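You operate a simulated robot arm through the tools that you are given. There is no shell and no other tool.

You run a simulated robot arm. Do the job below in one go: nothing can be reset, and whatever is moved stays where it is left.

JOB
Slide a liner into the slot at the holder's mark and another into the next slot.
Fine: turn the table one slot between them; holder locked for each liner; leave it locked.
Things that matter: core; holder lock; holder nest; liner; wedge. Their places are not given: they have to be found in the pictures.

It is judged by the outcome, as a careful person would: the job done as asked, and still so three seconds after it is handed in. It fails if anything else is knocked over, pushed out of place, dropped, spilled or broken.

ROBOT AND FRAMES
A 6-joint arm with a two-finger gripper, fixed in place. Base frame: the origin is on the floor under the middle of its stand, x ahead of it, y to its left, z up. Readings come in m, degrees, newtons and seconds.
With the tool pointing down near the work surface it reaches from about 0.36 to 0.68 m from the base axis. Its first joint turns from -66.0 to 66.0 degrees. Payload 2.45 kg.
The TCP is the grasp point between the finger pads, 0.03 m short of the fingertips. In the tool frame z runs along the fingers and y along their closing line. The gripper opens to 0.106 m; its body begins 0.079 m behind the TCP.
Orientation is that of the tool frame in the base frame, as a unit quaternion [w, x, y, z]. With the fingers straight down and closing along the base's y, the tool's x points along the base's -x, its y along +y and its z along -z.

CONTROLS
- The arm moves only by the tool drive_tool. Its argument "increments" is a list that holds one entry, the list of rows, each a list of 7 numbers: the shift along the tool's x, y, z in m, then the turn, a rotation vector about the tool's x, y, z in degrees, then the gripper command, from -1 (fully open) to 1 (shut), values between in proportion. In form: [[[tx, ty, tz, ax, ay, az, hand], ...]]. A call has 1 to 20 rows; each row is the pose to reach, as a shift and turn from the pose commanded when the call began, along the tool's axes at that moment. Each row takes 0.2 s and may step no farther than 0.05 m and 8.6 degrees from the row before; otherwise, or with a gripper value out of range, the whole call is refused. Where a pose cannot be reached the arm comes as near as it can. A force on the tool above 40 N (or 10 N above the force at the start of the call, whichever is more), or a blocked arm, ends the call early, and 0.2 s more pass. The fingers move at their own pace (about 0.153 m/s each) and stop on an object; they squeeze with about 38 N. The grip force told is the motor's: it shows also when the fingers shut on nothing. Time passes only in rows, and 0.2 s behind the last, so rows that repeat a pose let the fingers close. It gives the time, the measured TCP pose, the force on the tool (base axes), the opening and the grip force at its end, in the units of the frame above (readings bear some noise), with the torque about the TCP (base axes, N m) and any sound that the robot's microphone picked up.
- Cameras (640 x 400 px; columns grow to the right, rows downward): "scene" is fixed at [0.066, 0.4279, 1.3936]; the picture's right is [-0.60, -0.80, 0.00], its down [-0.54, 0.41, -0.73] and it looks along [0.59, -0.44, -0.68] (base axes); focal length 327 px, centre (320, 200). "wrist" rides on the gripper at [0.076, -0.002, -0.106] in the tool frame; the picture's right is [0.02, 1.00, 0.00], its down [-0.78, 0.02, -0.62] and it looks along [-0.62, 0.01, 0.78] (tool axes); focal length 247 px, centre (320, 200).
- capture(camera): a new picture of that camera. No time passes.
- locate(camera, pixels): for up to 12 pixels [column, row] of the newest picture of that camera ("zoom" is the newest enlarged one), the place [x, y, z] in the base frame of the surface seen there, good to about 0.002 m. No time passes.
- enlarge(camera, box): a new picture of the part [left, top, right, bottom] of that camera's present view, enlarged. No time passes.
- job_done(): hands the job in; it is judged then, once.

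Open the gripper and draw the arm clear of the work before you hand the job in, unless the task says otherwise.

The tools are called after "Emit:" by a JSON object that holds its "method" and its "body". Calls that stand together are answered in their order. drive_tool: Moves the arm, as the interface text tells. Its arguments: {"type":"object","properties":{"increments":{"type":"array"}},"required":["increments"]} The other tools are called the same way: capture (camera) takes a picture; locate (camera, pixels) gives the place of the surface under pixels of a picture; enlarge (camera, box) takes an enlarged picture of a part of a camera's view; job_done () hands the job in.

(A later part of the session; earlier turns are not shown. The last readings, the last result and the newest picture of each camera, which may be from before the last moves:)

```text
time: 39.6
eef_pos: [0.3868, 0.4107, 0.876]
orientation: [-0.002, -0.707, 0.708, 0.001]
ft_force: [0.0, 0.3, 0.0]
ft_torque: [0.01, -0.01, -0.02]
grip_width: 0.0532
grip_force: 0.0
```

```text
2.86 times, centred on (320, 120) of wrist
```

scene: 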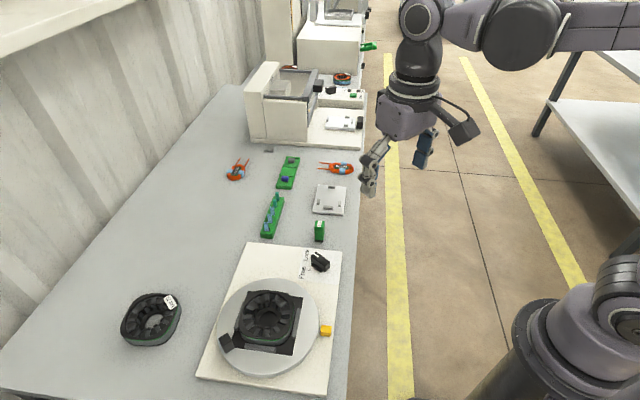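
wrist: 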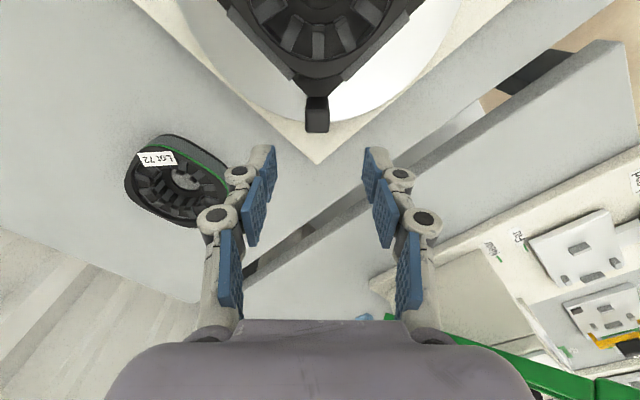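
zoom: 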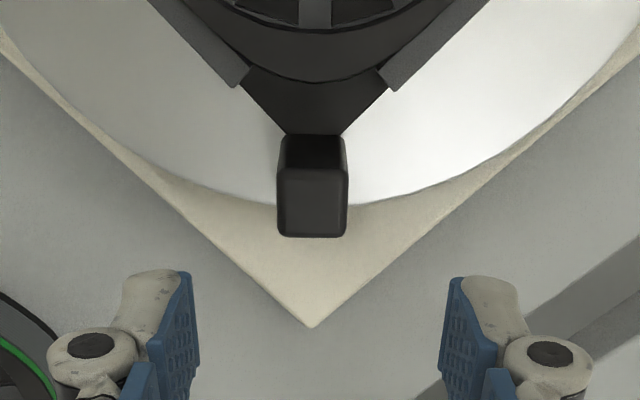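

The handle block is at zoom (312,190). I locate its top corners.

Emit:
{"method": "locate", "body": {"camera": "zoom", "pixels": [[282, 173], [342, 173], [282, 230], [342, 230], [312, 200], [312, 150], [288, 140], [338, 140], [312, 262], [250, 190], [400, 160], [312, 110]]}}

```text
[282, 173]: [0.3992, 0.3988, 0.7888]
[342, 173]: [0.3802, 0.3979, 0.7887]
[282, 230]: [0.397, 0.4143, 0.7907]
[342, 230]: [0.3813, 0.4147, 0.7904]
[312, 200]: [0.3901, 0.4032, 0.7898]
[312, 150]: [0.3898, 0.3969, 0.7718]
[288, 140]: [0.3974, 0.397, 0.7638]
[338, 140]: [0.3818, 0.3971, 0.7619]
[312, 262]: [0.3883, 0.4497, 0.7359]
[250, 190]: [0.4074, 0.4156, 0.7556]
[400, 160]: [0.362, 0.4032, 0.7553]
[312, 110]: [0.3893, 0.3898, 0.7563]
```

The handle block is centred at ≈(0.3895,0.4063), 20 mm square, top 0.790. I descend around it with 40 mm opening to TCP z≈0.795.

Emit:
{"method": "drive_tool", "body": {"increments": [[[0.0044, -0.0027, 0.02, 0, 0, 0, 0.25], [0.0044, -0.0027, 0.04, 0, 0, 0, 0.25], [0.0044, -0.0027, 0.06, 0, 0, 0, 0.25], [0.0044, -0.0027, 0.075, 0, 0, 0, 0.25], [0.0044, -0.0027, 0.081, 0, 0, 0, 0.25], [0.0044, -0.0027, 0.081, 0, 0, 0, 0.25]]]}}

Emit:
{"method": "capture", "body": {"camera": "wrist"}}

Emit:
{"method": "enlarge", "body": {"camera": "wrist", "box": [250, 80, 390, 220]}}

Emit:
{"method": "enlarge", "body": {"camera": "scene", "box": [190, 270, 340, 390]}}

```text
time: 41.0
eef_pos: [0.3892, 0.4066, 0.7939]
orientation: [0.002, 0.707, -0.707, -0.001]
ft_force: [0.3, 0.1, 0.5]
ft_torque: [0.04, 0.02, -0.02]
grip_width: 0.0394
grip_force: 0.0
```

```text
taken
```

wrist: 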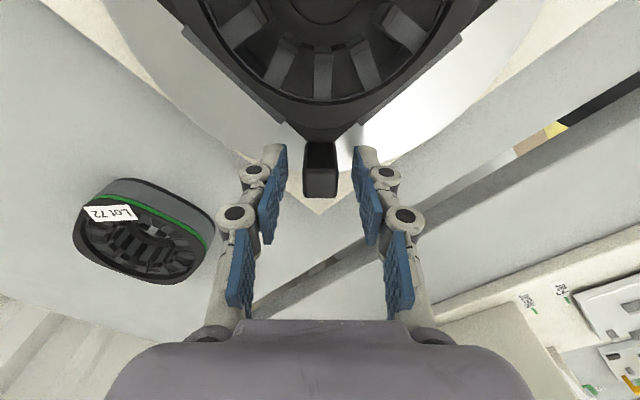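

```text
2.86 times, centred on (320, 150) of wrist
```

zoom: 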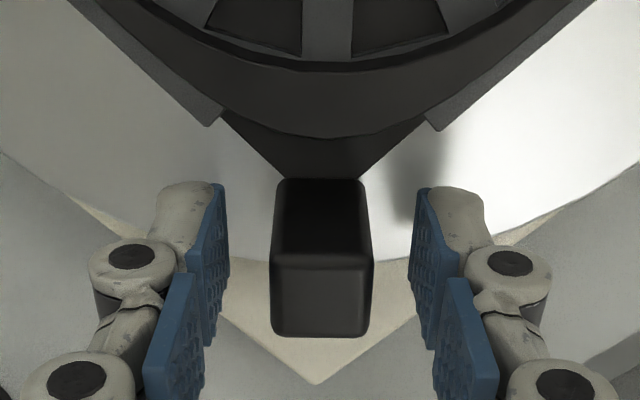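

```text
3.33 times, centred on (265, 330) of scene
```

zoom: 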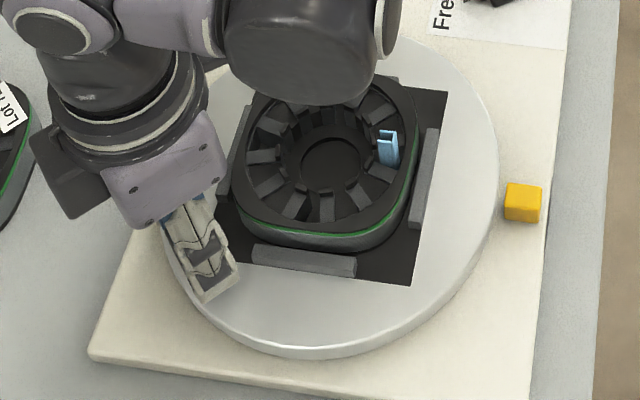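

The handle is centred between the fingers. I close on it and check the forces.

Emit:
{"method": "drive_tool", "body": {"increments": [[[0, 0, 0, 0, 0, 0, 0.5], [0, 0, 0, 0, 0, 0, 1], [0, 0, 0, 0, 0, 0, 1]]]}}

Emit:
{"method": "capture", "body": {"camera": "wrist"}}

```text
time: 41.8
eef_pos: [0.3891, 0.4054, 0.7949]
orientation: [-0.002, -0.707, 0.707, 0.002]
ft_force: [-0.6, 0.0, 0.0]
ft_torque: [0.01, 0.01, -0.03]
grip_width: 0.0194
grip_force: 44.8
```

```text
taken
```

wrist: 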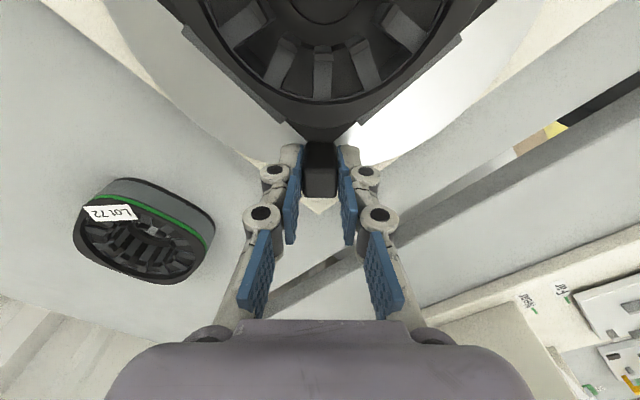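

The handle is gripped with no side force. I turn the table clockwise along the arc about the disc centre: first 10° as a trial.

Emit:
{"method": "drive_tool", "body": {"increments": [[[0.0001, -0.0038, 0, 0, 0, 2.5, 1], [0.0004, -0.0077, 0, 0, 0, 5, 1], [0.0009, -0.0115, 0, 0, 0, 7.5, 1], [0.0015, -0.0152, 0, 0, 0, 10, 1], [0.0015, -0.0152, 0, 0, 0, 10, 1]]]}}

Emit:
{"method": "capture", "body": {"camera": "wrist"}}

Emit:
{"method": "enlarge", "body": {"camera": "scene", "box": [190, 270, 340, 390]}}

```text
time: 43.0
eef_pos: [0.4042, 0.4042, 0.7942]
orientation: [-0.002, -0.642, 0.767, 0.001]
ft_force: [-6.5, -1.9, -17.1]
ft_torque: [0.52, 0.1, -0.42]
grip_width: 0.0198
grip_force: 44.7
```

```text
taken
```

wrist: 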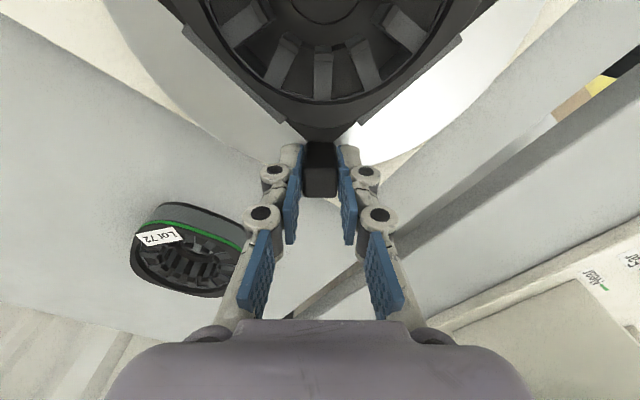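

```text
3.33 times, centred on (265, 330) of scene
```

zoom: 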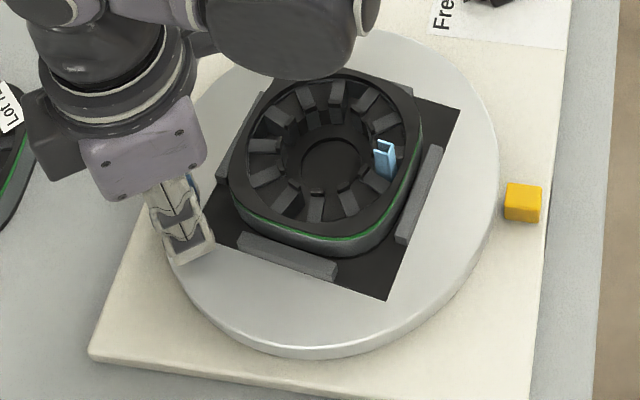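

The table turned along with the handle. I continue the remaining 20° along the arc.

Emit:
{"method": "drive_tool", "body": {"increments": [[[0.0002, -0.0051, 0, 0, 0, 3.33, 1], [0.0006, -0.0102, 0, 0, 0, 6.67, 1], [0.0013, -0.0152, 0, 0, 0, 10, 1], [0.0024, -0.0202, 0, 0, 0, 13.33, 1], [0.0037, -0.0252, 0, 0, 0, 16.67, 1], [0.0053, -0.03, 0, 0, 0, 20, 1], [0.0053, -0.03, 0, 0, 0, 20, 1]]]}}

Emit:
{"method": "capture", "body": {"camera": "wrist"}}

Emit:
{"method": "enlarge", "body": {"camera": "scene", "box": [190, 270, 340, 390]}}

```text
time: 44.6
eef_pos: [0.433, 0.3945, 0.7961]
orientation: [-0.003, -0.499, 0.866, 0.0]
ft_force: [-9.1, -11.1, -34.0]
ft_torque: [-0.49, 0.33, -0.19]
grip_width: 0.0196
grip_force: 44.4
```

```text
taken
```

wrist: 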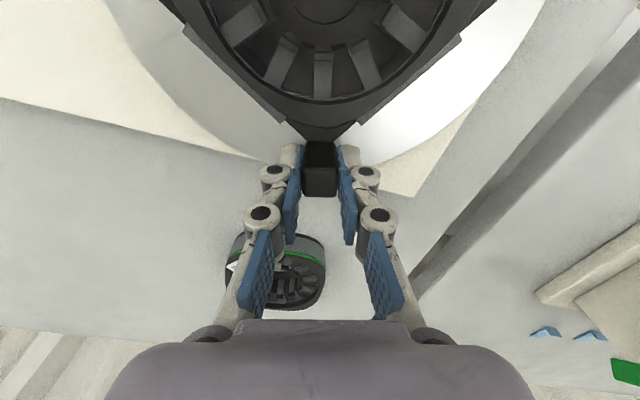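

```text
3.33 times, centred on (265, 330) of scene
```

zoom: 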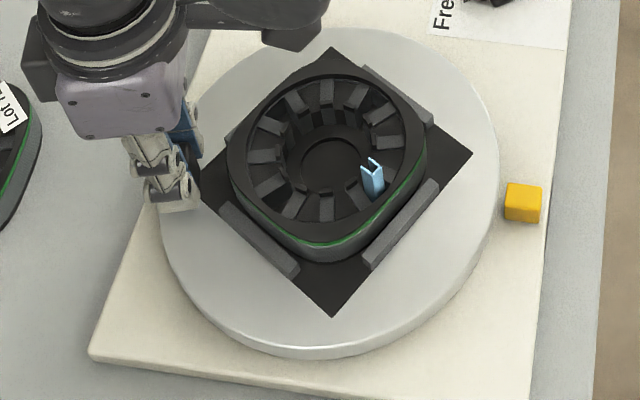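

The yaw is now 59.9° – a 30° turn. I release the handle and rise for a top look at the alignment of the slot with the mark.

Emit:
{"method": "drive_tool", "body": {"increments": [[[0, 0, 0, 0, 0, 0, 0.8], [0, 0, 0, 0, 0, 0, 0.5], [0, 0, 0, 0, 0, 0, 0.25], [0, 0, 0, 0, 0, 0, 0.25]]]}}

Emit:
{"method": "drive_tool", "body": {"increments": [[[0, 0, -0.02, 0, 0, 0, 0.1], [0, 0, -0.05, 0, 0, 0, 0], [0, 0, -0.085, 0, 0, 0, 0], [0, 0, -0.12, 0, 0, 0, 0]]]}}

Emit:
{"method": "capture", "body": {"camera": "wrist"}}

Emit:
{"method": "enlarge", "body": {"camera": "scene", "box": [190, 270, 340, 390]}}

```text
time: 45.6
eef_pos: [0.4347, 0.3944, 0.7979]
orientation: [-0.001, -0.5, 0.866, 0.0]
ft_force: [0.1, -1.1, 0.6]
ft_torque: [0.01, 0.01, 0.0]
grip_width: 0.0396
grip_force: 0.0
```

```text
time: 46.6
eef_pos: [0.4339, 0.3943, 0.915]
orientation: [-0.001, -0.5, 0.866, 0.0]
ft_force: [0.2, 0.2, 1.2]
ft_torque: [-0.01, -0.04, 0.01]
grip_width: 0.0531
grip_force: 0.2
```

```text
taken
```

wrist: 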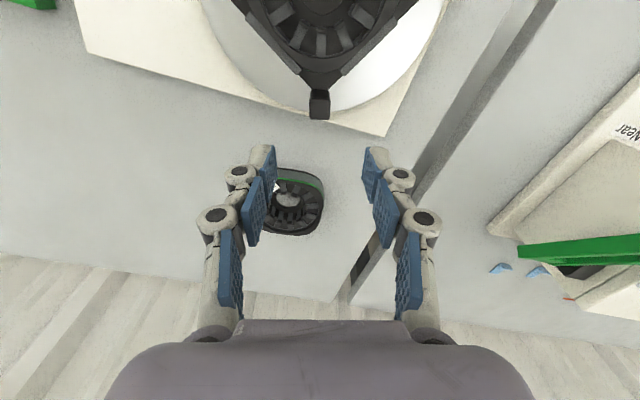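

```text
3.33 times, centred on (265, 330) of scene
```

zoom: 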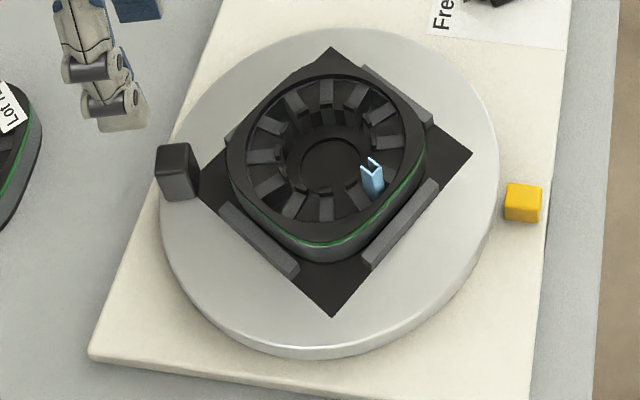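

Let me measure the table's new angle: enlarge the view of the core and handle in both cameras and locate the handle and teeth.

Emit:
{"method": "enlarge", "body": {"camera": "scene", "box": [240, 280, 330, 360]}}

Emit:
{"method": "enlarge", "body": {"camera": "wrist", "box": [240, 0, 400, 140]}}

Emit:
{"method": "locate", "body": {"camera": "zoom", "pixels": [[302, 290], [336, 290], [302, 325], [336, 325], [320, 308], [316, 110], [325, 245], [175, 35], [445, 30]]}}

```text
5.00 times, centred on (285, 320) of scene
```

zoom: 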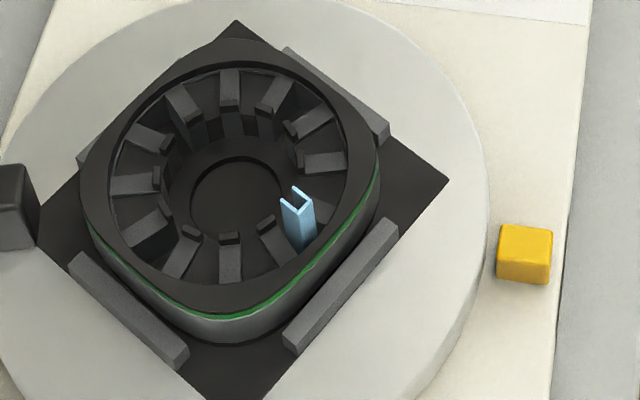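

```text
2.86 times, centred on (320, 70) of wrist
```

zoom: 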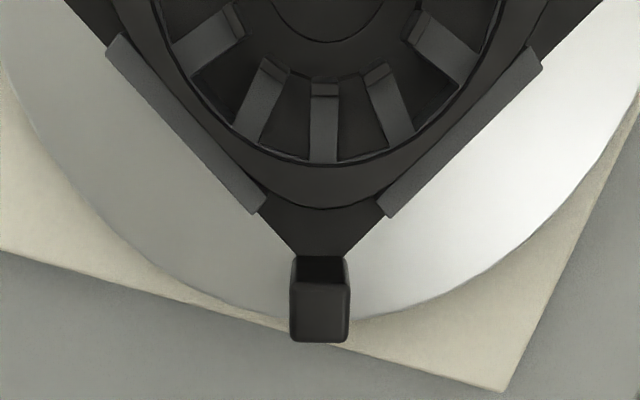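

```text
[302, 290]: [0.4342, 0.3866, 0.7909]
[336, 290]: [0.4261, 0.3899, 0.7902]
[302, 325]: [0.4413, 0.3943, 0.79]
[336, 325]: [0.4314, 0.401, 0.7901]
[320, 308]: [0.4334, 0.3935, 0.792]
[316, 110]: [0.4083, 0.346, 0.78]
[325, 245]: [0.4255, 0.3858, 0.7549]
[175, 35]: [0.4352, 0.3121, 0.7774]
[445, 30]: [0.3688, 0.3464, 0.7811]
```

The handle is now at ≈59° (was 89.3°): a 30° turn, one slot. I go back to the knob with yaw 81° to turn it to Lock.

Emit:
{"method": "drive_tool", "body": {"increments": [[[0.0357, -0.0229, 0, 0, 0, -3.5, 0], [0.0713, -0.0458, 0, 0, 0, -7, 0], [0.107, -0.0687, 0, 0, 0, -10.5, 0], [0.1427, -0.0916, 0, 0, 0, -14, 0], [0.1783, -0.1145, 0.01, 0, 0, -17.5, 0], [0.214, -0.1374, 0.03, 0, 0, -21, 0.2], [0.214, -0.1374, 0.05, 0, 0, -21, 0.33], [0.214, -0.1374, 0.05, 0, 0, -21, 0.33]]]}}

Emit:
{"method": "capture", "body": {"camera": "wrist"}}

Emit:
{"method": "enlarge", "body": {"camera": "wrist", "box": [260, 70, 380, 190]}}

```text
time: 48.4
eef_pos: [0.4462, 0.1384, 0.8656]
orientation: [-0.001, -0.649, 0.76, 0.001]
ft_force: [-0.3, -0.2, -0.3]
ft_torque: [-0.02, 0.01, -0.07]
grip_width: 0.0354
grip_force: 0.0
```

```text
taken
```

wrist: 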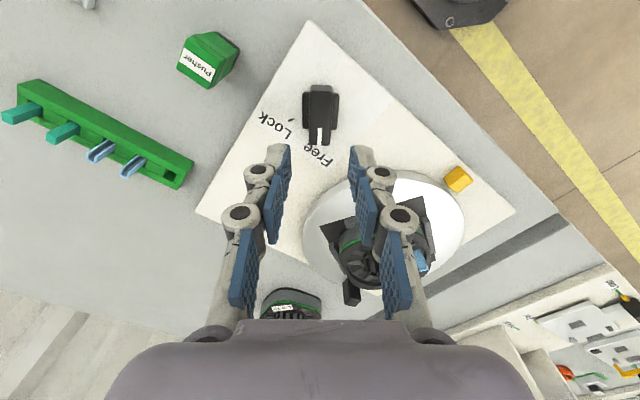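

```text
3.33 times, centred on (320, 130) of wrist
```

zoom: 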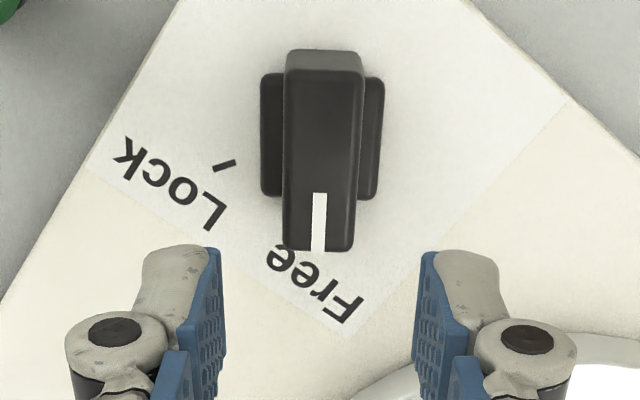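

The bar is centred under the tool. I descend around it to TCP z≈0.778, shift 2 mm, and close.

Emit:
{"method": "drive_tool", "body": {"increments": [[[-0.002, 0.0003, 0.02, 0, 0, 0, 0.33], [-0.002, 0.0003, 0.04, 0, 0, 0, 0.33], [-0.002, 0.0003, 0.06, 0, 0, 0, 0.33], [-0.002, 0.0003, 0.08, 0, 0, 0, 0.33], [-0.002, 0.0003, 0.0875, 0, 0, 0, 0.33], [-0.002, 0.0003, 0.0875, 0, 0, 0, 0.33]]]}}

Emit:
{"method": "enlarge", "body": {"camera": "wrist", "box": [260, 90, 380, 210]}}

```text
time: 49.8
eef_pos: [0.4463, 0.1414, 0.7769]
orientation: [-0.002, -0.649, 0.761, 0.001]
ft_force: [-0.1, 0.4, -0.6]
ft_torque: [0.03, 0.0, -0.03]
grip_width: 0.0355
grip_force: 0.0
```

```text
3.33 times, centred on (320, 150) of wrist
```

zoom: 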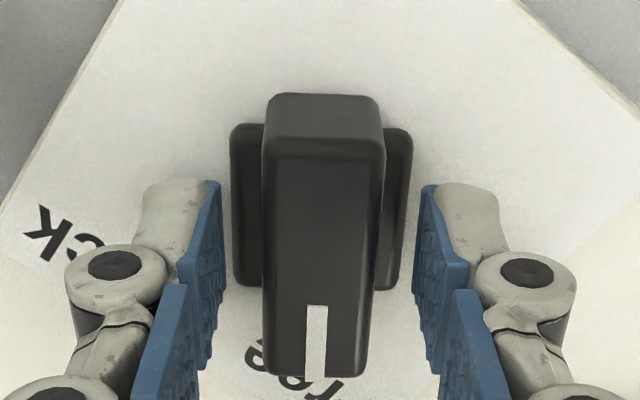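

The bar (zoom 262–385) is centred between the pads. I close, then turn by −70° base yaw (tool z +70°) back to Lock.

Emit:
{"method": "drive_tool", "body": {"increments": [[[0, 0, 0, 0, 0, 0, 0.6], [0, 0, 0, 0, 0, 0, 1], [0, 0, 0, 0, 0, 0, 1], [0, 0, 0, 0, 0, 7, 1], [0, 0, 0, 0, 0, 14, 1], [0, 0, 0, 0, 0, 21, 1], [0, 0, 0, 0, 0, 28, 1], [0, 0, 0, 0, 0, 35, 1], [0, 0, 0, 0, 0, 42, 1], [0, 0, 0, 0, 0, 49, 1], [0, 0, 0, 0, 0, 56, 1], [0, 0, 0, 0, 0, 63, 1], [0, 0, 0, 0, 0, 70.5, 1], [0, 0, 0, 0, 0, 70.5, 1]]]}}

Emit:
{"method": "capture", "body": {"camera": "wrist"}}

Emit:
{"method": "enlarge", "body": {"camera": "scene", "box": [290, 230, 350, 280]}}

```text
time: 51.7
eef_pos: [0.4458, 0.1422, 0.7766]
orientation: [-0.001, -0.388, 0.921, 0.0]
ft_force: [3.1, 2.1, -3.9]
ft_torque: [-0.42, 0.42, -0.01]
grip_width: 0.0197
grip_force: 44.4
stopped in row 9: the force on the tool passed its limit at 41 N (the readings are from after the stop); the commanded pose is now the measured one
```

```text
taken
```

wrist: 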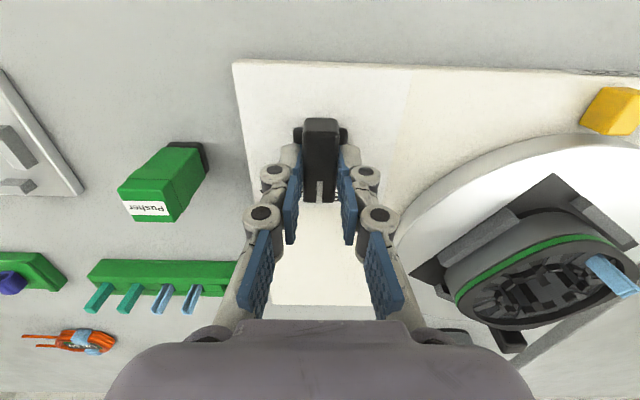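

```text
8.00 times, centred on (320, 255) of scene
```

zoom: 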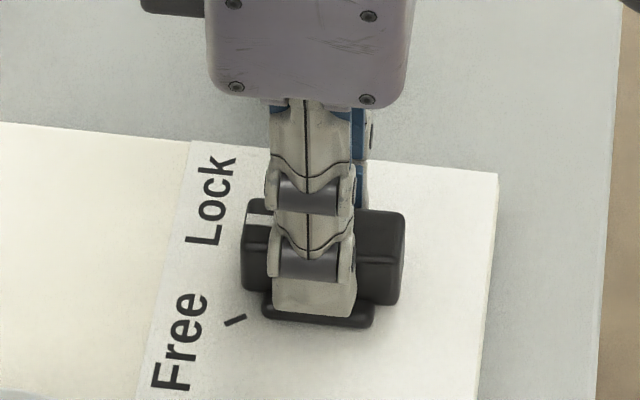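

The turn halted midway (yaw 45.7°) as the load passed 41 N from arm drift against the rigid grip; the load is now relaxed to ~5 N. I re-seat by opening and closing briefly, then continue the rest of the turn.

Emit:
{"method": "drive_tool", "body": {"increments": [[[0, 0, 0, 0, 0, 0, 0.6], [0, 0, 0, 0, 0, 0, 0.5], [0, 0, 0, 0, 0, 0, 1], [0, 0, 0, 0, 0, 0, 1]]]}}

Emit:
{"method": "drive_tool", "body": {"increments": [[[0, 0, 0, 0, 0, 6, 1], [0, 0, 0, 0, 0, 12, 1], [0, 0, 0, 0, 0, 18, 1], [0, 0, 0, 0, 0, 18, 1]]]}}

```text
time: 52.7
eef_pos: [0.4458, 0.1418, 0.7794]
orientation: [-0.001, -0.387, 0.922, 0.0]
ft_force: [0.8, -1.5, 3.8]
ft_torque: [-0.02, 0.0, -0.01]
grip_width: 0.0198
grip_force: 44.1
```

```text
time: 53.7
eef_pos: [0.4442, 0.1417, 0.7773]
orientation: [-0.001, -0.236, 0.972, 0.0]
ft_force: [1.5, -3.4, 7.9]
ft_torque: [-0.08, 0.02, 0.0]
grip_width: 0.0196
grip_force: 44.7
```

Now at yaw 27.3° with only 8 N load. I continue the last ~17° to Lock.

Emit:
{"method": "drive_tool", "body": {"increments": [[[0, 0, 0, 0, 0, 5, 1], [0, 0, 0, 0, 0, 10, 1], [0, 0, 0, 0, 0, 14, 1], [0, 0, 0, 0, 0, 17, 1], [0, 0, 0, 0, 0, 17, 1]]]}}

Emit:
{"method": "capture", "body": {"camera": "wrist"}}

Emit:
{"method": "enlarge", "body": {"camera": "scene", "box": [290, 230, 350, 280]}}

```text
time: 54.9
eef_pos: [0.4446, 0.1417, 0.7783]
orientation: [-0.001, -0.092, 0.996, 0.0]
ft_force: [-0.4, -2.7, 22.6]
ft_torque: [-0.23, 0.72, -0.03]
grip_width: 0.0196
grip_force: 44.6
```

```text
taken
```

wrist: 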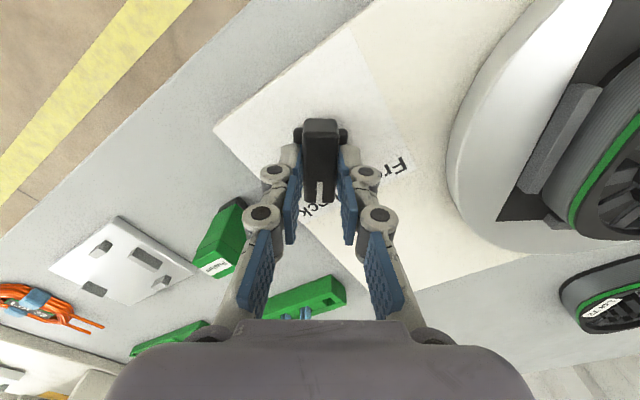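

```text
8.00 times, centred on (320, 255) of scene
```

zoom: 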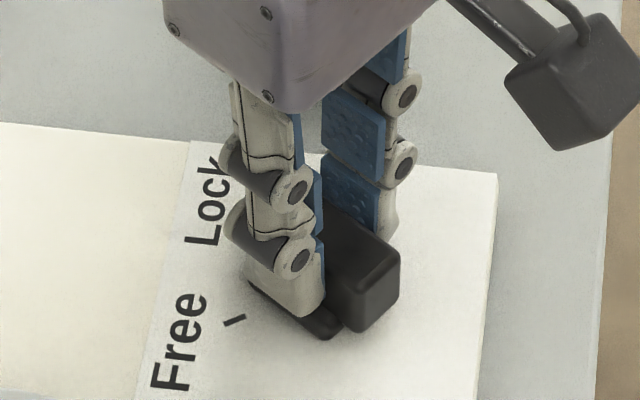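

The tool is at yaw 10.6°, matching the original Lock heading (11°). I release and rise to verify.

Emit:
{"method": "drive_tool", "body": {"increments": [[[0, 0, 0, 0, 0, 0, 0.7], [0, 0, 0, 0, 0, 0, 0.4], [0, 0, 0, 0, 0, 0, 0.33], [0, 0, -0.02, 0, 0, 0, 0.2], [0, 0, -0.05, 0, 0, 0, 0], [0, 0, -0.085, 0, 0, 0, 0], [0, 0, -0.12, 0, 0, 0, 0]]]}}

Emit:
{"method": "capture", "body": {"camera": "wrist"}}

Emit:
{"method": "enlarge", "body": {"camera": "wrist", "box": [270, 60, 370, 160]}}

Emit:
{"method": "locate", "body": {"camera": "zoom", "pixels": [[286, 85], [354, 85], [286, 270], [350, 270], [320, 150]]}}

Emit:
{"method": "enlarge", "body": {"camera": "scene", "box": [290, 230, 350, 280]}}

```text
time: 56.5
eef_pos: [0.447, 0.1411, 0.897]
orientation: [-0.001, -0.092, 0.996, 0.0]
ft_force: [-0.6, -0.4, -0.8]
ft_torque: [-0.01, -0.01, 0.02]
grip_width: 0.0529
grip_force: 0.1
```

```text
taken
```

wrist: 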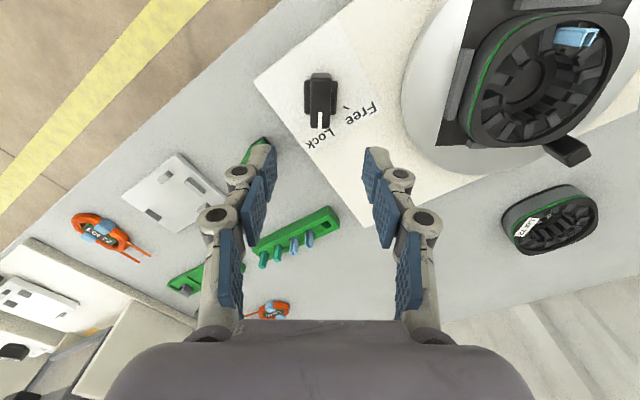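

```text
4.00 times, centred on (320, 110) of wrist
```

zoom: 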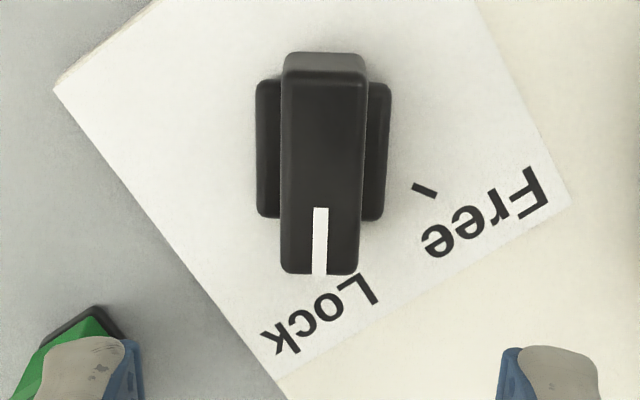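

```text
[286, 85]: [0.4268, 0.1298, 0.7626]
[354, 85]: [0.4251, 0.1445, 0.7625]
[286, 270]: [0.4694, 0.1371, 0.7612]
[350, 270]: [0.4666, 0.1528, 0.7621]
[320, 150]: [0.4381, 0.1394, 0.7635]
```

```text
8.00 times, centred on (320, 255) of scene
```

zoom: 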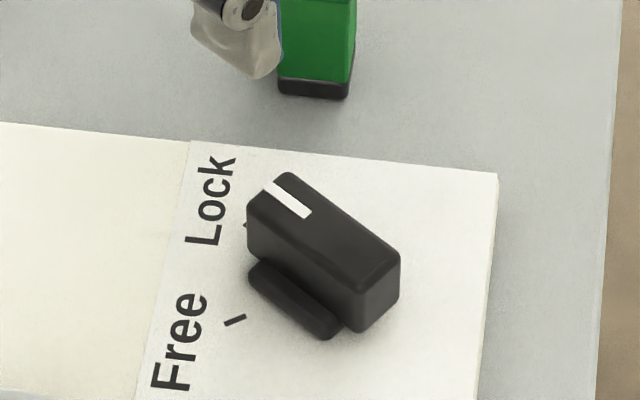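

The knob is back at Lock (bar heading 10.5°, as at the start). Now for liner 2 at ≈(0.640,0.166): I'll grip it web-to-opening this time, so the fingers stay clear of liner 1 in the neighbouring slot. I move above it with yaw −46.3°.

Emit:
{"method": "drive_tool", "body": {"increments": [[[-0.0243, -0.0013, 0.0, 0, 0, 7.1, 0.43], [-0.0487, -0.0026, 0.0, 0, 0, 14.2, 0.43], [-0.073, -0.0039, 0.005, 0, 0, 21.3, 0.43], [-0.0973, -0.0052, 0.01, 0, 0, 28.4, 0.43], [-0.1216, -0.0065, 0.015, 0, 0, 35.5, 0.43], [-0.146, -0.0078, 0.02, 0, 0, 42.6, 0.43], [-0.1703, -0.0091, 0.028, 0, 0, 49.7, 0.43], [-0.1946, -0.0104, 0.037, 0, 0, 56.8, 0.43], [-0.1946, -0.0104, 0.037, 0, 0, 56.8, 0.43]]]}}

Emit:
{"method": "capture", "body": {"camera": "wrist"}}

Emit:
{"method": "enlarge", "body": {"camera": "wrist", "box": [280, 70, 360, 150]}}

```text
time: 58.5
eef_pos: [0.6389, 0.1658, 0.8614]
orientation: [-0.001, 0.393, 0.919, -0.001]
ft_force: [0.7, -0.3, -0.5]
ft_torque: [-0.01, 0.02, -0.01]
grip_width: 0.03
grip_force: 0.1
```

```text
taken
```

wrist: 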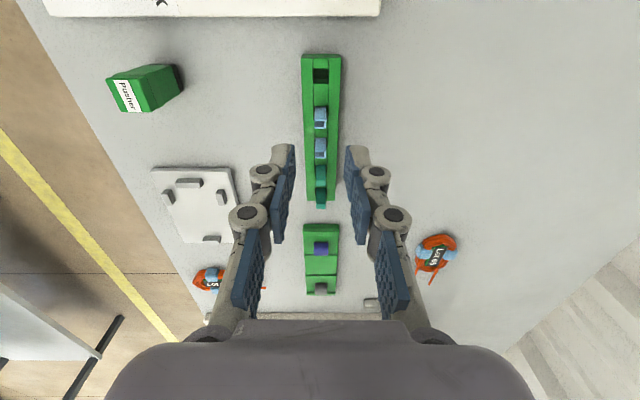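

```text
5.00 times, centred on (320, 110) of wrist
```

zoom: 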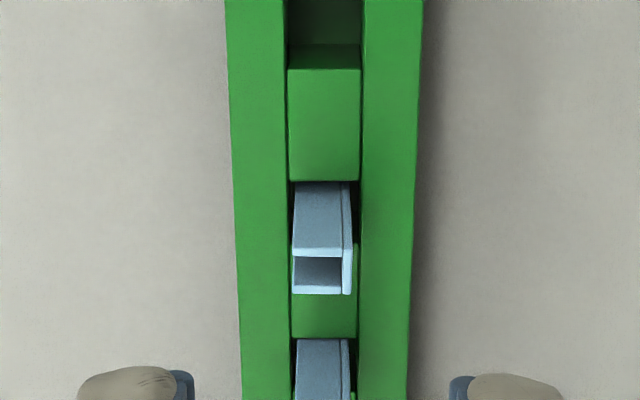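

Liner 2's top is at zoom (322,272): U opening on the left, web on the right. I locate its top corners.

Emit:
{"method": "locate", "body": {"camera": "zoom", "pixels": [[300, 252], [330, 252], [347, 255], [347, 288], [300, 290], [330, 291], [347, 272], [322, 220], [322, 130], [260, 250], [385, 250]]}}

```text
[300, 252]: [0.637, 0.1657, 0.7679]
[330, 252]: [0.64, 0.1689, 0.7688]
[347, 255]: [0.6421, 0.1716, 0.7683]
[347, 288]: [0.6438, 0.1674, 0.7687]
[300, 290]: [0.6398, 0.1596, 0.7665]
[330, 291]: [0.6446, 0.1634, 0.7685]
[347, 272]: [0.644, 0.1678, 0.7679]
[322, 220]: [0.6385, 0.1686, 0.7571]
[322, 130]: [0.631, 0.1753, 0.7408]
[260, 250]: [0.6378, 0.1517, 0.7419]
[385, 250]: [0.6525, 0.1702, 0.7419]
```

Liner 2's centre is ≈(0.6407,0.1659). I shift slightly and descend to z≈0.80 to check the alignment before gripping.

Emit:
{"method": "drive_tool", "body": {"increments": [[[-0.0018, 0.0005, 0.015, 0, 0, 0, 0.5], [-0.0018, 0.0005, 0.03, 0, 0, 0, 0.5], [-0.0018, 0.0005, 0.045, 0, 0, 0, 0.5], [-0.0018, 0.0005, 0.06, 0, 0, 0, 0.5], [-0.0018, 0.0005, 0.06, 0, 0, 0, 0.5]]]}}

Emit:
{"method": "capture", "body": {"camera": "wrist"}}

Emit:
{"method": "enlarge", "body": {"camera": "wrist", "box": [280, 110, 360, 190]}}

```text
time: 59.7
eef_pos: [0.64, 0.166, 0.7993]
orientation: [0.0, 0.393, 0.919, 0.0]
ft_force: [0.1, 0.1, 0.5]
ft_torque: [-0.01, 0.01, -0.02]
grip_width: 0.0265
grip_force: 0.0
```

```text
taken
```

wrist: 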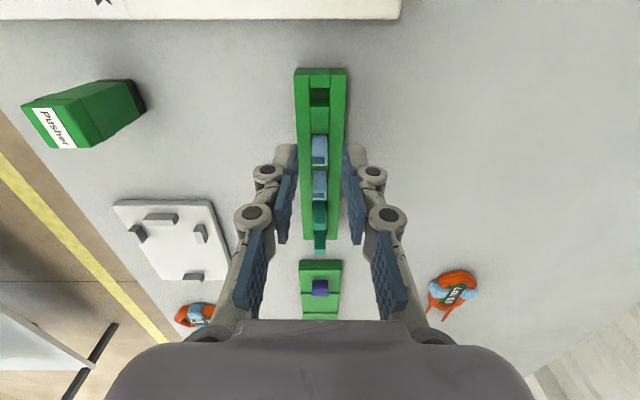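

```text
5.00 times, centred on (320, 150) of wrist
```

zoom: 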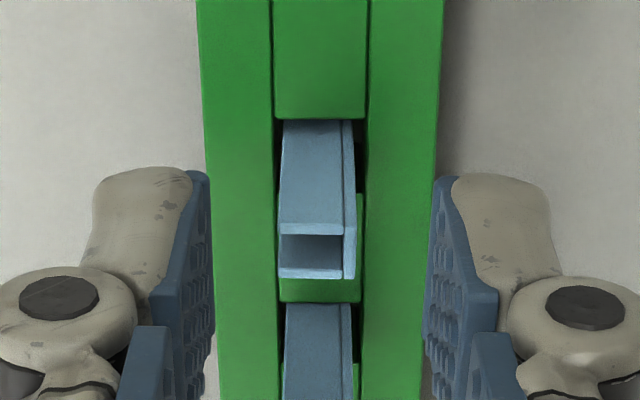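

Nearly aligned; remaining offset ≈1 mm along −tool x. I correct it, descend 10.5 mm, and close on the liner.

Emit:
{"method": "drive_tool", "body": {"increments": [[[-0.001, -0.0005, 0.005, 0, 0, 0, 0.6], [-0.001, -0.0005, 0.0105, 0, 0, 0, 0.6], [-0.001, -0.0005, 0.0105, 0, 0, 0, 0.6]]]}}

Emit:
{"method": "enlarge", "body": {"camera": "wrist", "box": [280, 110, 360, 190]}}

```text
time: 60.5
eef_pos: [0.64, 0.1652, 0.7887]
orientation: [0.0, 0.393, 0.919, -0.001]
ft_force: [-1.0, -0.7, 1.1]
ft_torque: [0.01, 0.04, 0.01]
grip_width: 0.0212
grip_force: 0.1
```

```text
5.00 times, centred on (320, 150) of wrist
```

zoom: 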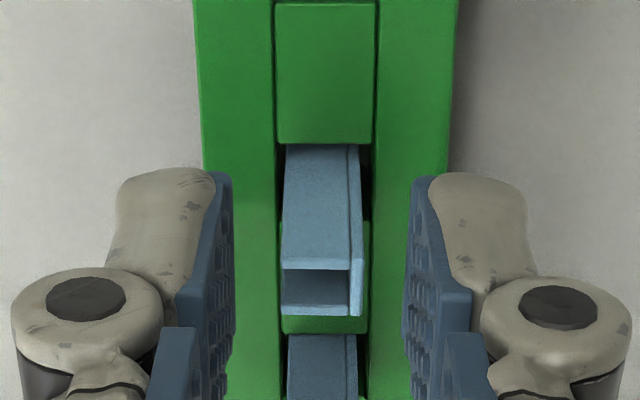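

Now centred (top face centre at zoom (322,289), expected ≈(323,287)). I close the gripper.

Emit:
{"method": "drive_tool", "body": {"increments": [[[0, 0, 0, 0, 0, 0, 0.8], [0, 0, 0, 0, 0, 0, 1], [0, 0, 0, 0, 0, 0, 1]]]}}

Emit:
{"method": "drive_tool", "body": {"increments": [[[0, 0, -0.008, 0, 0, 0, 1], [0, 0, -0.018, 0, 0, 0, 1], [0, 0, -0.03, 0, 0, 0, 1], [0, 0, -0.045, 0, 0, 0, 1], [0, 0, -0.065, 0, 0, 0, 1], [0, 0, -0.09, 0, 0, 0, 1], [0, 0, -0.11, 0, 0, 0, 1]]]}}

Emit:
{"method": "capture", "body": {"camera": "wrist"}}

Emit:
{"method": "enlarge", "body": {"camera": "wrist", "box": [270, 100, 370, 200]}}

Emit:
{"method": "locate", "body": {"camera": "zoom", "pixels": [[305, 125], [320, 125], [335, 125], [320, 150], [320, 180], [320, 220]]}}

```text
time: 61.3
eef_pos: [0.6393, 0.1653, 0.7891]
orientation: [0.0, 0.393, 0.919, -0.001]
ft_force: [-0.7, 0.6, -0.5]
ft_torque: [0.02, -0.02, 0.0]
grip_width: 0.0065
grip_force: 35.1
```

```text
time: 62.9
eef_pos: [0.6396, 0.1658, 0.8984]
orientation: [0.0, 0.393, 0.919, -0.001]
ft_force: [0.5, 0.1, 0.2]
ft_torque: [-0.01, -0.01, -0.02]
grip_width: 0.0063
grip_force: 34.5
```

```text
taken
```

wrist: 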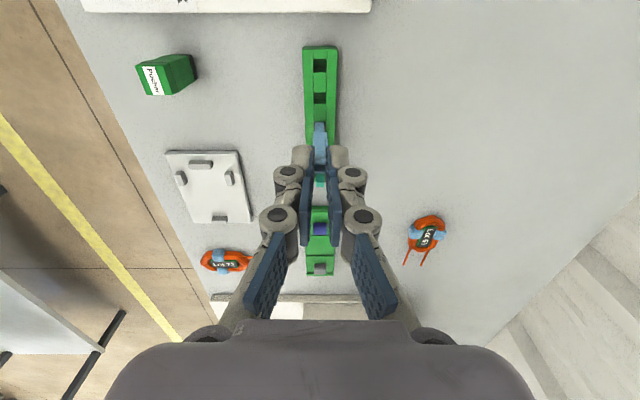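

```text
4.00 times, centred on (320, 150) of wrist
```

zoom: 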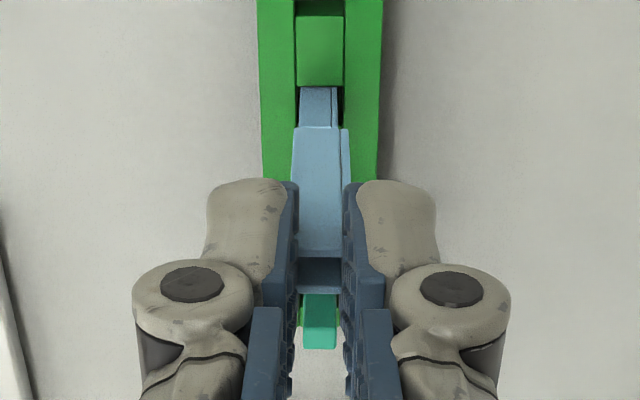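

```text
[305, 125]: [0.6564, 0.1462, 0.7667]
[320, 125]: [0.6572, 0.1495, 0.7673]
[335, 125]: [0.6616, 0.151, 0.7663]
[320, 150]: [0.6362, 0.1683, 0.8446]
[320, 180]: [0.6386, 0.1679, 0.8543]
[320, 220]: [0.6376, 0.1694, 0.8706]
```

Liner 2 is lifted cleanly (6.3 mm, 34 N). I carry it toward the holder, yawing +181° in two calls at a safe height.

Emit:
{"method": "drive_tool", "body": {"increments": [[[0.0129, -0.0052, -0.001, 0, 0, -8.24, 1], [0.0257, -0.0103, -0.002, 0, 0, -16.48, 1], [0.0386, -0.0155, -0.003, 0, 0, -24.72, 1], [0.0515, -0.0206, -0.004, 0, 0, -32.96, 1], [0.0643, -0.0258, -0.005, 0, 0, -41.2, 1], [0.0772, -0.0309, -0.005, 0, 0, -49.44, 1], [0.0901, -0.0361, -0.005, 0, 0, -57.68, 1], [0.1029, -0.0412, -0.005, 0, 0, -65.92, 1], [0.1158, -0.0464, -0.005, 0, 0, -74.16, 1], [0.1286, -0.0516, -0.005, 0, 0, -82.4, 1], [0.1415, -0.0567, -0.005, 0, 0, -90.64, 1]]]}}

```text
time: 65.3
eef_pos: [0.5004, 0.2271, 0.9035]
orientation: [-0.001, -0.379, 0.925, 0.0]
ft_force: [0.6, 0.8, 0.0]
ft_torque: [0.01, -0.02, 0.0]
grip_width: 0.0064
grip_force: 35.1
```

Halfway. I complete the swing to yaw 135° above the mark slot.

Emit:
{"method": "drive_tool", "body": {"increments": [[[0.0049, 0.013, 0, 0, 0, -8.24, 1], [0.0097, 0.026, 0, 0, 0, -16.48, 1], [0.0146, 0.039, 0, 0, 0, -24.73, 1], [0.0195, 0.052, 0, 0, 0, -32.97, 1], [0.0244, 0.065, 0, 0, 0, -41.21, 1], [0.0292, 0.0781, 0, 0, 0, -49.45, 1], [0.0341, 0.0911, 0, 0, 0, -57.69, 1], [0.039, 0.1041, 0, 0, 0, -65.93, 1], [0.0439, 0.1171, 0.001, 0, 0, -74.18, 1], [0.0487, 0.1301, 0.002, 0, 0, -82.42, 1], [0.0536, 0.1431, 0.003, 0, 0, -90.66, 1], [0.0536, 0.1431, 0.003, 0, 0, -90.66, 1]]]}}

Emit:
{"method": "capture", "body": {"camera": "wrist"}}

Emit:
{"method": "enlarge", "body": {"camera": "wrist", "box": [250, 60, 390, 200]}}

Emit:
{"method": "enlarge", "body": {"camera": "scene", "box": [240, 270, 340, 360]}}

```text
time: 67.9
eef_pos: [0.3631, 0.2912, 0.9022]
orientation: [0.0, 0.925, -0.38, 0.0]
ft_force: [0.1, 0.2, -0.3]
ft_torque: [-0.01, 0.0, -0.03]
grip_width: 0.0067
grip_force: 34.4
```

```text
taken
```

wrist: 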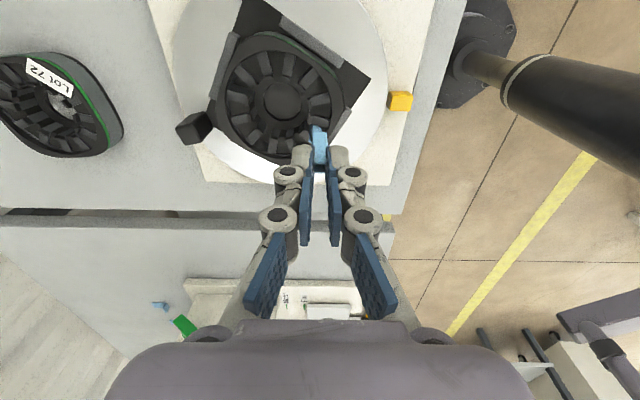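

```text
2.86 times, centred on (320, 130) of wrist
```

zoom: 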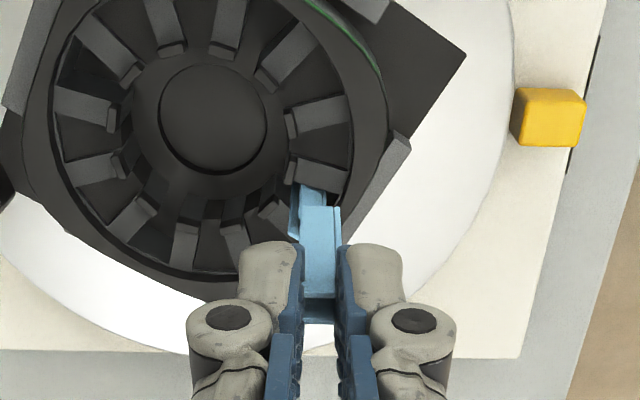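

```text
4.44 times, centred on (290, 315) of scene
```

zoom: 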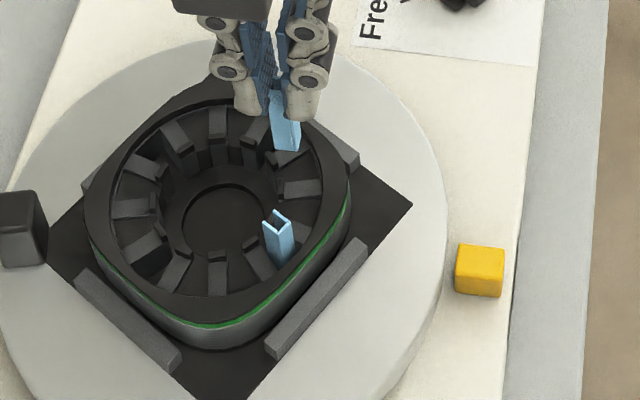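

The yaw is reached and the held liner hangs above the mark slot; the slot lies at zoom ≈(325,145), between teeth at (320,113) and (322,175). I enlarge to check the tangential alignment.

Emit:
{"method": "enlarge", "body": {"camera": "wrist", "box": [295, 80, 355, 140]}}

Emit:
{"method": "locate", "body": {"camera": "zoom", "pixels": [[260, 160], [350, 120], [270, 260], [350, 280], [230, 165], [235, 265], [310, 205], [300, 310], [340, 225], [300, 150], [300, 255]]}}

```text
6.67 times, centred on (325, 110) of wrist
```

zoom: 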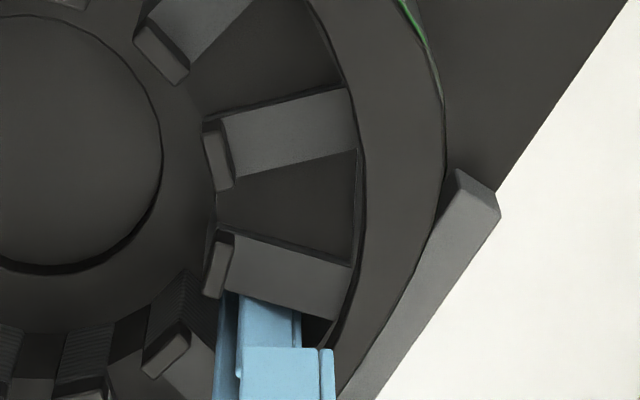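

```text
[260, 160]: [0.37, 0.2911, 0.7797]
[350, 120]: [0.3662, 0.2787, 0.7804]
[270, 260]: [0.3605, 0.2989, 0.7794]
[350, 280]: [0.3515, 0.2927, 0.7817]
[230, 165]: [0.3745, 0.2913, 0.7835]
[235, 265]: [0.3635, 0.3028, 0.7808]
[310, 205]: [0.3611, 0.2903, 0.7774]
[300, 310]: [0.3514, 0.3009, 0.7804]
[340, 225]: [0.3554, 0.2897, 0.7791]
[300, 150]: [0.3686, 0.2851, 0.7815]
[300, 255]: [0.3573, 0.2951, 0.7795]
```

The reading inside this slot, z≈0.777 at (310,205), is higher than the floor seen in the first slot. I probe more points in this slot and in the neighbours.

Emit:
{"method": "locate", "body": {"camera": "zoom", "pixels": [[240, 205], [260, 205], [280, 205], [300, 205], [320, 200], [340, 190], [320, 230], [250, 190], [260, 60], [290, 50], [230, 70], [320, 70]]}}

Emit:
{"method": "enlarge", "body": {"camera": "wrist", "box": [310, 95, 340, 125]}}

Emit:
{"method": "enlarge", "body": {"camera": "scene", "box": [280, 290, 320, 330]}}

```text
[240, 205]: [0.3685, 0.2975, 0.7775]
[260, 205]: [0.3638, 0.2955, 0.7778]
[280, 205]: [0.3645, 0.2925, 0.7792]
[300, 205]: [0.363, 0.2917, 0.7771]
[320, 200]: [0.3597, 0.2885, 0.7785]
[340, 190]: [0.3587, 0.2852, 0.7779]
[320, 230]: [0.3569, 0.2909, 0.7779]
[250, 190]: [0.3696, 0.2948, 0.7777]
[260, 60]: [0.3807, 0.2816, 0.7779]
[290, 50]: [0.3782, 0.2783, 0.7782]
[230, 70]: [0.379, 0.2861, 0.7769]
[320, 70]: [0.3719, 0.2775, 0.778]
```

```text
13.33 times, centred on (325, 110) of wrist
```

zoom: 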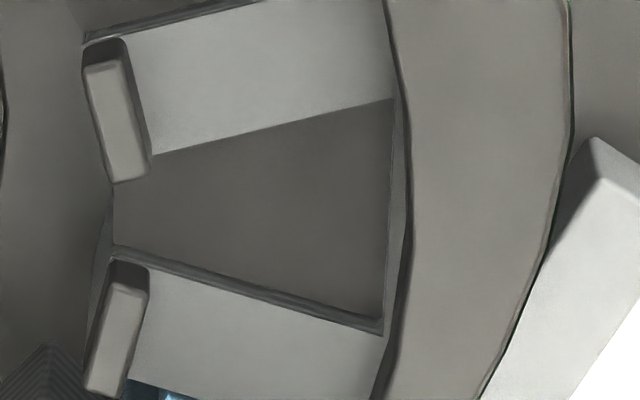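

```text
10.00 times, centred on (300, 310) of scene
```

zoom: 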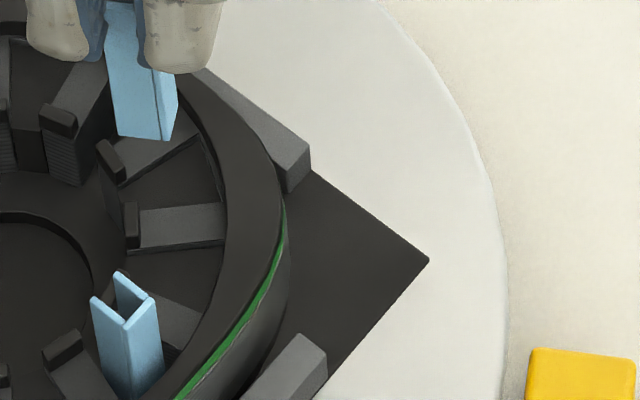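

The slot now at the mark appears to be filled almost to the top (flat at z≈0.778), unlike the first one. I must check which slots are open, so I survey all around the core before going on.

Emit:
{"method": "enlarge", "body": {"camera": "wrist", "box": [220, 50, 350, 170]}}

Emit:
{"method": "locate", "body": {"camera": "zoom", "pixels": [[255, 90], [340, 105], [395, 160], [420, 230], [170, 120], [130, 175], [130, 245], [165, 305], [225, 350], [290, 350], [320, 345], [300, 185]]}}

```text
3.33 times, centred on (285, 110) of wrist
```

zoom: 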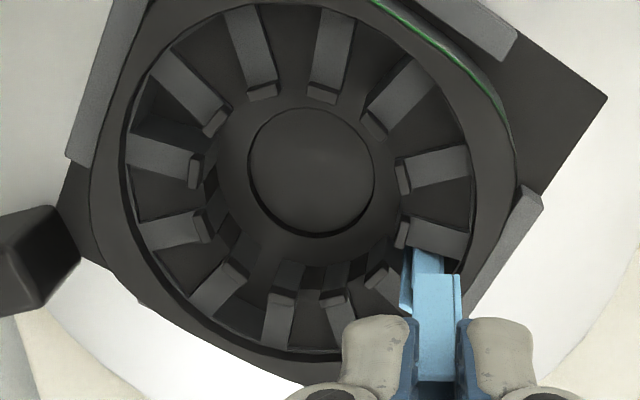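

```text
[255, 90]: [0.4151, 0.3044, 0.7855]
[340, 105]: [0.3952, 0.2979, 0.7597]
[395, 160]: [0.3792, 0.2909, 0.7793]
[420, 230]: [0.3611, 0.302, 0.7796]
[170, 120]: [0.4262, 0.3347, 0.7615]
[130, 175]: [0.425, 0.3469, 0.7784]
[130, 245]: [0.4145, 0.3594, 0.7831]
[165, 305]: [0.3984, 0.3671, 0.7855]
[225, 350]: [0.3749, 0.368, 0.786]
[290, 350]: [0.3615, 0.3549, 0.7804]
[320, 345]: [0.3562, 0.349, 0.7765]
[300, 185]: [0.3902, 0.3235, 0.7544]
```

I compute where each slot's centre projects in this zoom view and probe the depth of all of them.

Emit:
{"method": "locate", "body": {"camera": "zoom", "pixels": [[430, 201], [414, 133], [363, 79], [292, 56], [224, 75], [182, 127], [176, 194], [203, 256], [253, 299], [313, 314], [362, 300], [450, 265]]}}

Emit:
{"method": "enlarge", "body": {"camera": "wrist", "box": [220, 50, 290, 120]}}

Emit:
{"method": "enlarge", "body": {"camera": "wrist", "box": [235, 100, 305, 165]}}

```text
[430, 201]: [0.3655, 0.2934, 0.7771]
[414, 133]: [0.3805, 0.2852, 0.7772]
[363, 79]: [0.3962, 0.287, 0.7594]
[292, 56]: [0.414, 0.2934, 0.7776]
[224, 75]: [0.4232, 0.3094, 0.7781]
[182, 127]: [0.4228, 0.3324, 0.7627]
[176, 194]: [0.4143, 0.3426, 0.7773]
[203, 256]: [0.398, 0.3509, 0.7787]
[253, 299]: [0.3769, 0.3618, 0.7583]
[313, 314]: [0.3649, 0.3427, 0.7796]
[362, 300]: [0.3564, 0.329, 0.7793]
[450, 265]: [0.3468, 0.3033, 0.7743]
```

```text
5.71 times, centred on (255, 85) of wrist
```

zoom: 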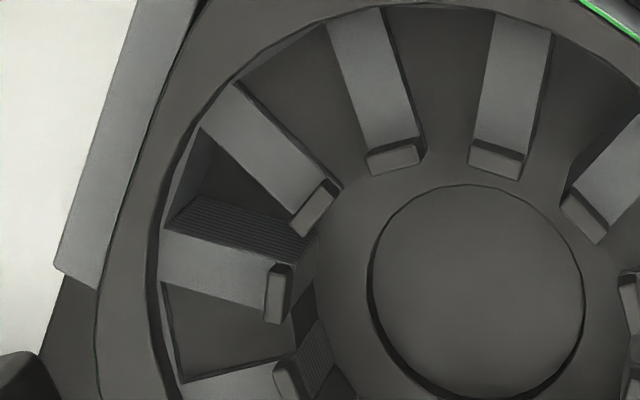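

```text
6.15 times, centred on (270, 132) of wrist
```

zoom: 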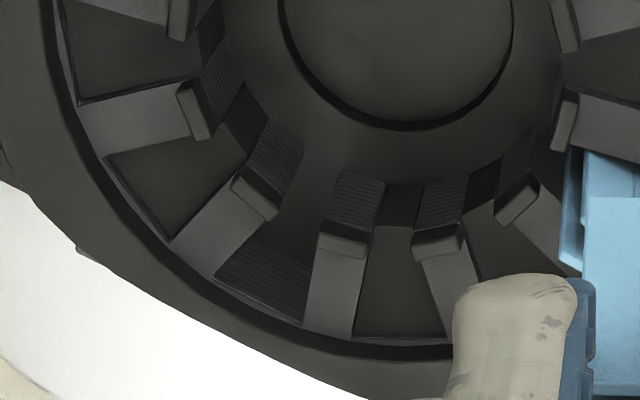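

Only four slots are open (now at −165° with liner 1, −75°, 15° and 105°); the rest are solid filled, so "one slot" is a 90° step. The present slot at the mark cannot take a liner, so I'll return liner 2 to its rack pocket, then unlock and turn the table a further 60°.

Emit:
{"method": "drive_tool", "body": {"increments": [[[0.0131, -0.0047, 0, 0, 0, 8.24, 1], [0.0261, -0.0095, 0, 0, 0, 16.48, 1], [0.0392, -0.0142, 0, 0, 0, 24.73, 1], [0.0523, -0.0189, 0, 0, 0, 32.97, 1], [0.0654, -0.0236, 0, 0, 0, 41.21, 1], [0.0784, -0.0284, 0, 0, 0, 49.45, 1], [0.0915, -0.0331, 0, 0, 0, 57.69, 1], [0.1046, -0.0378, 0, 0, 0, 65.93, 1], [0.1177, -0.0425, 0, 0, 0, 74.18, 1], [0.1307, -0.0473, 0, 0, 0, 82.42, 1], [0.1438, -0.052, 0, 0, 0, 90.66, 1]]]}}

```text
time: 70.3
eef_pos: [0.5024, 0.2283, 0.903]
orientation: [0.0, -0.376, 0.927, 0.0]
ft_force: [-1.0, 0.1, 0.2]
ft_torque: [0.01, 0.02, 0.0]
grip_width: 0.0067
grip_force: 35.1
```

Halfway back. I continue to above rack pocket 2.

Emit:
{"method": "drive_tool", "body": {"increments": [[[-0.005, -0.0128, 0, 0, 0, 8.24, 1], [-0.0099, -0.0256, 0, 0, 0, 16.47, 1], [-0.0149, -0.0385, 0, 0, 0, 24.71, 1], [-0.0199, -0.0513, 0, 0, 0, 32.95, 1], [-0.0248, -0.0641, 0, 0, 0, 41.18, 1], [-0.0298, -0.0769, 0, 0, 0, 49.42, 1], [-0.0347, -0.0897, 0, 0, 0, 57.65, 1], [-0.0397, -0.1025, 0, 0, 0, 65.89, 1], [-0.0447, -0.1154, 0, 0, 0, 74.13, 1], [-0.0496, -0.1282, 0, 0, 0, 82.36, 1], [-0.0546, -0.141, 0, 0, 0, 90.6, 1], [-0.0546, -0.141, 0, 0, 0, 90.6, 1]]]}}

Emit:
{"method": "capture", "body": {"camera": "wrist"}}

Emit:
{"method": "enlarge", "body": {"camera": "wrist", "box": [280, 70, 360, 150]}}

```text
time: 72.9
eef_pos: [0.6401, 0.1638, 0.902]
orientation: [0.0, 0.393, 0.919, 0.0]
ft_force: [0.4, -1.0, 0.1]
ft_torque: [-0.03, 0.05, -0.02]
grip_width: 0.0065
grip_force: 34.8
```

```text
taken
```

wrist: 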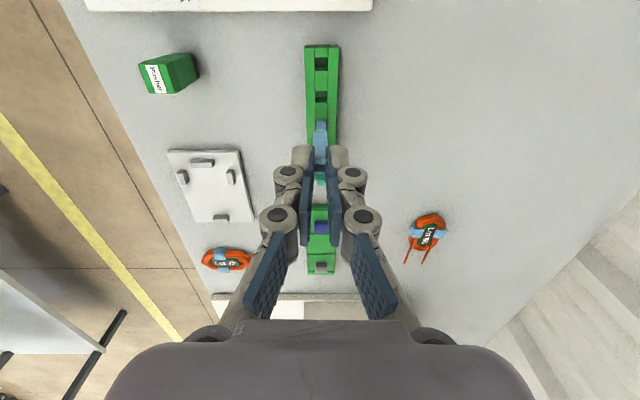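

```text
5.00 times, centred on (320, 110) of wrist
```

zoom: 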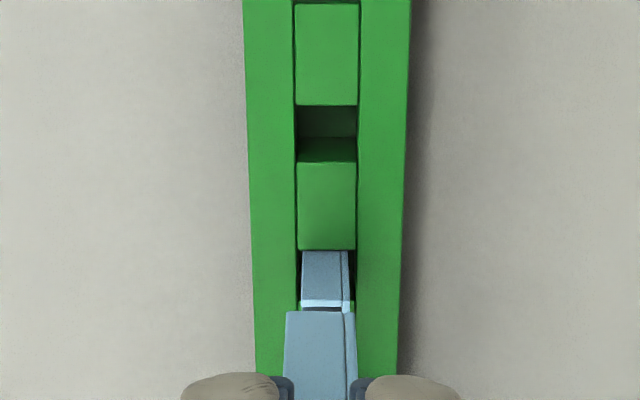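

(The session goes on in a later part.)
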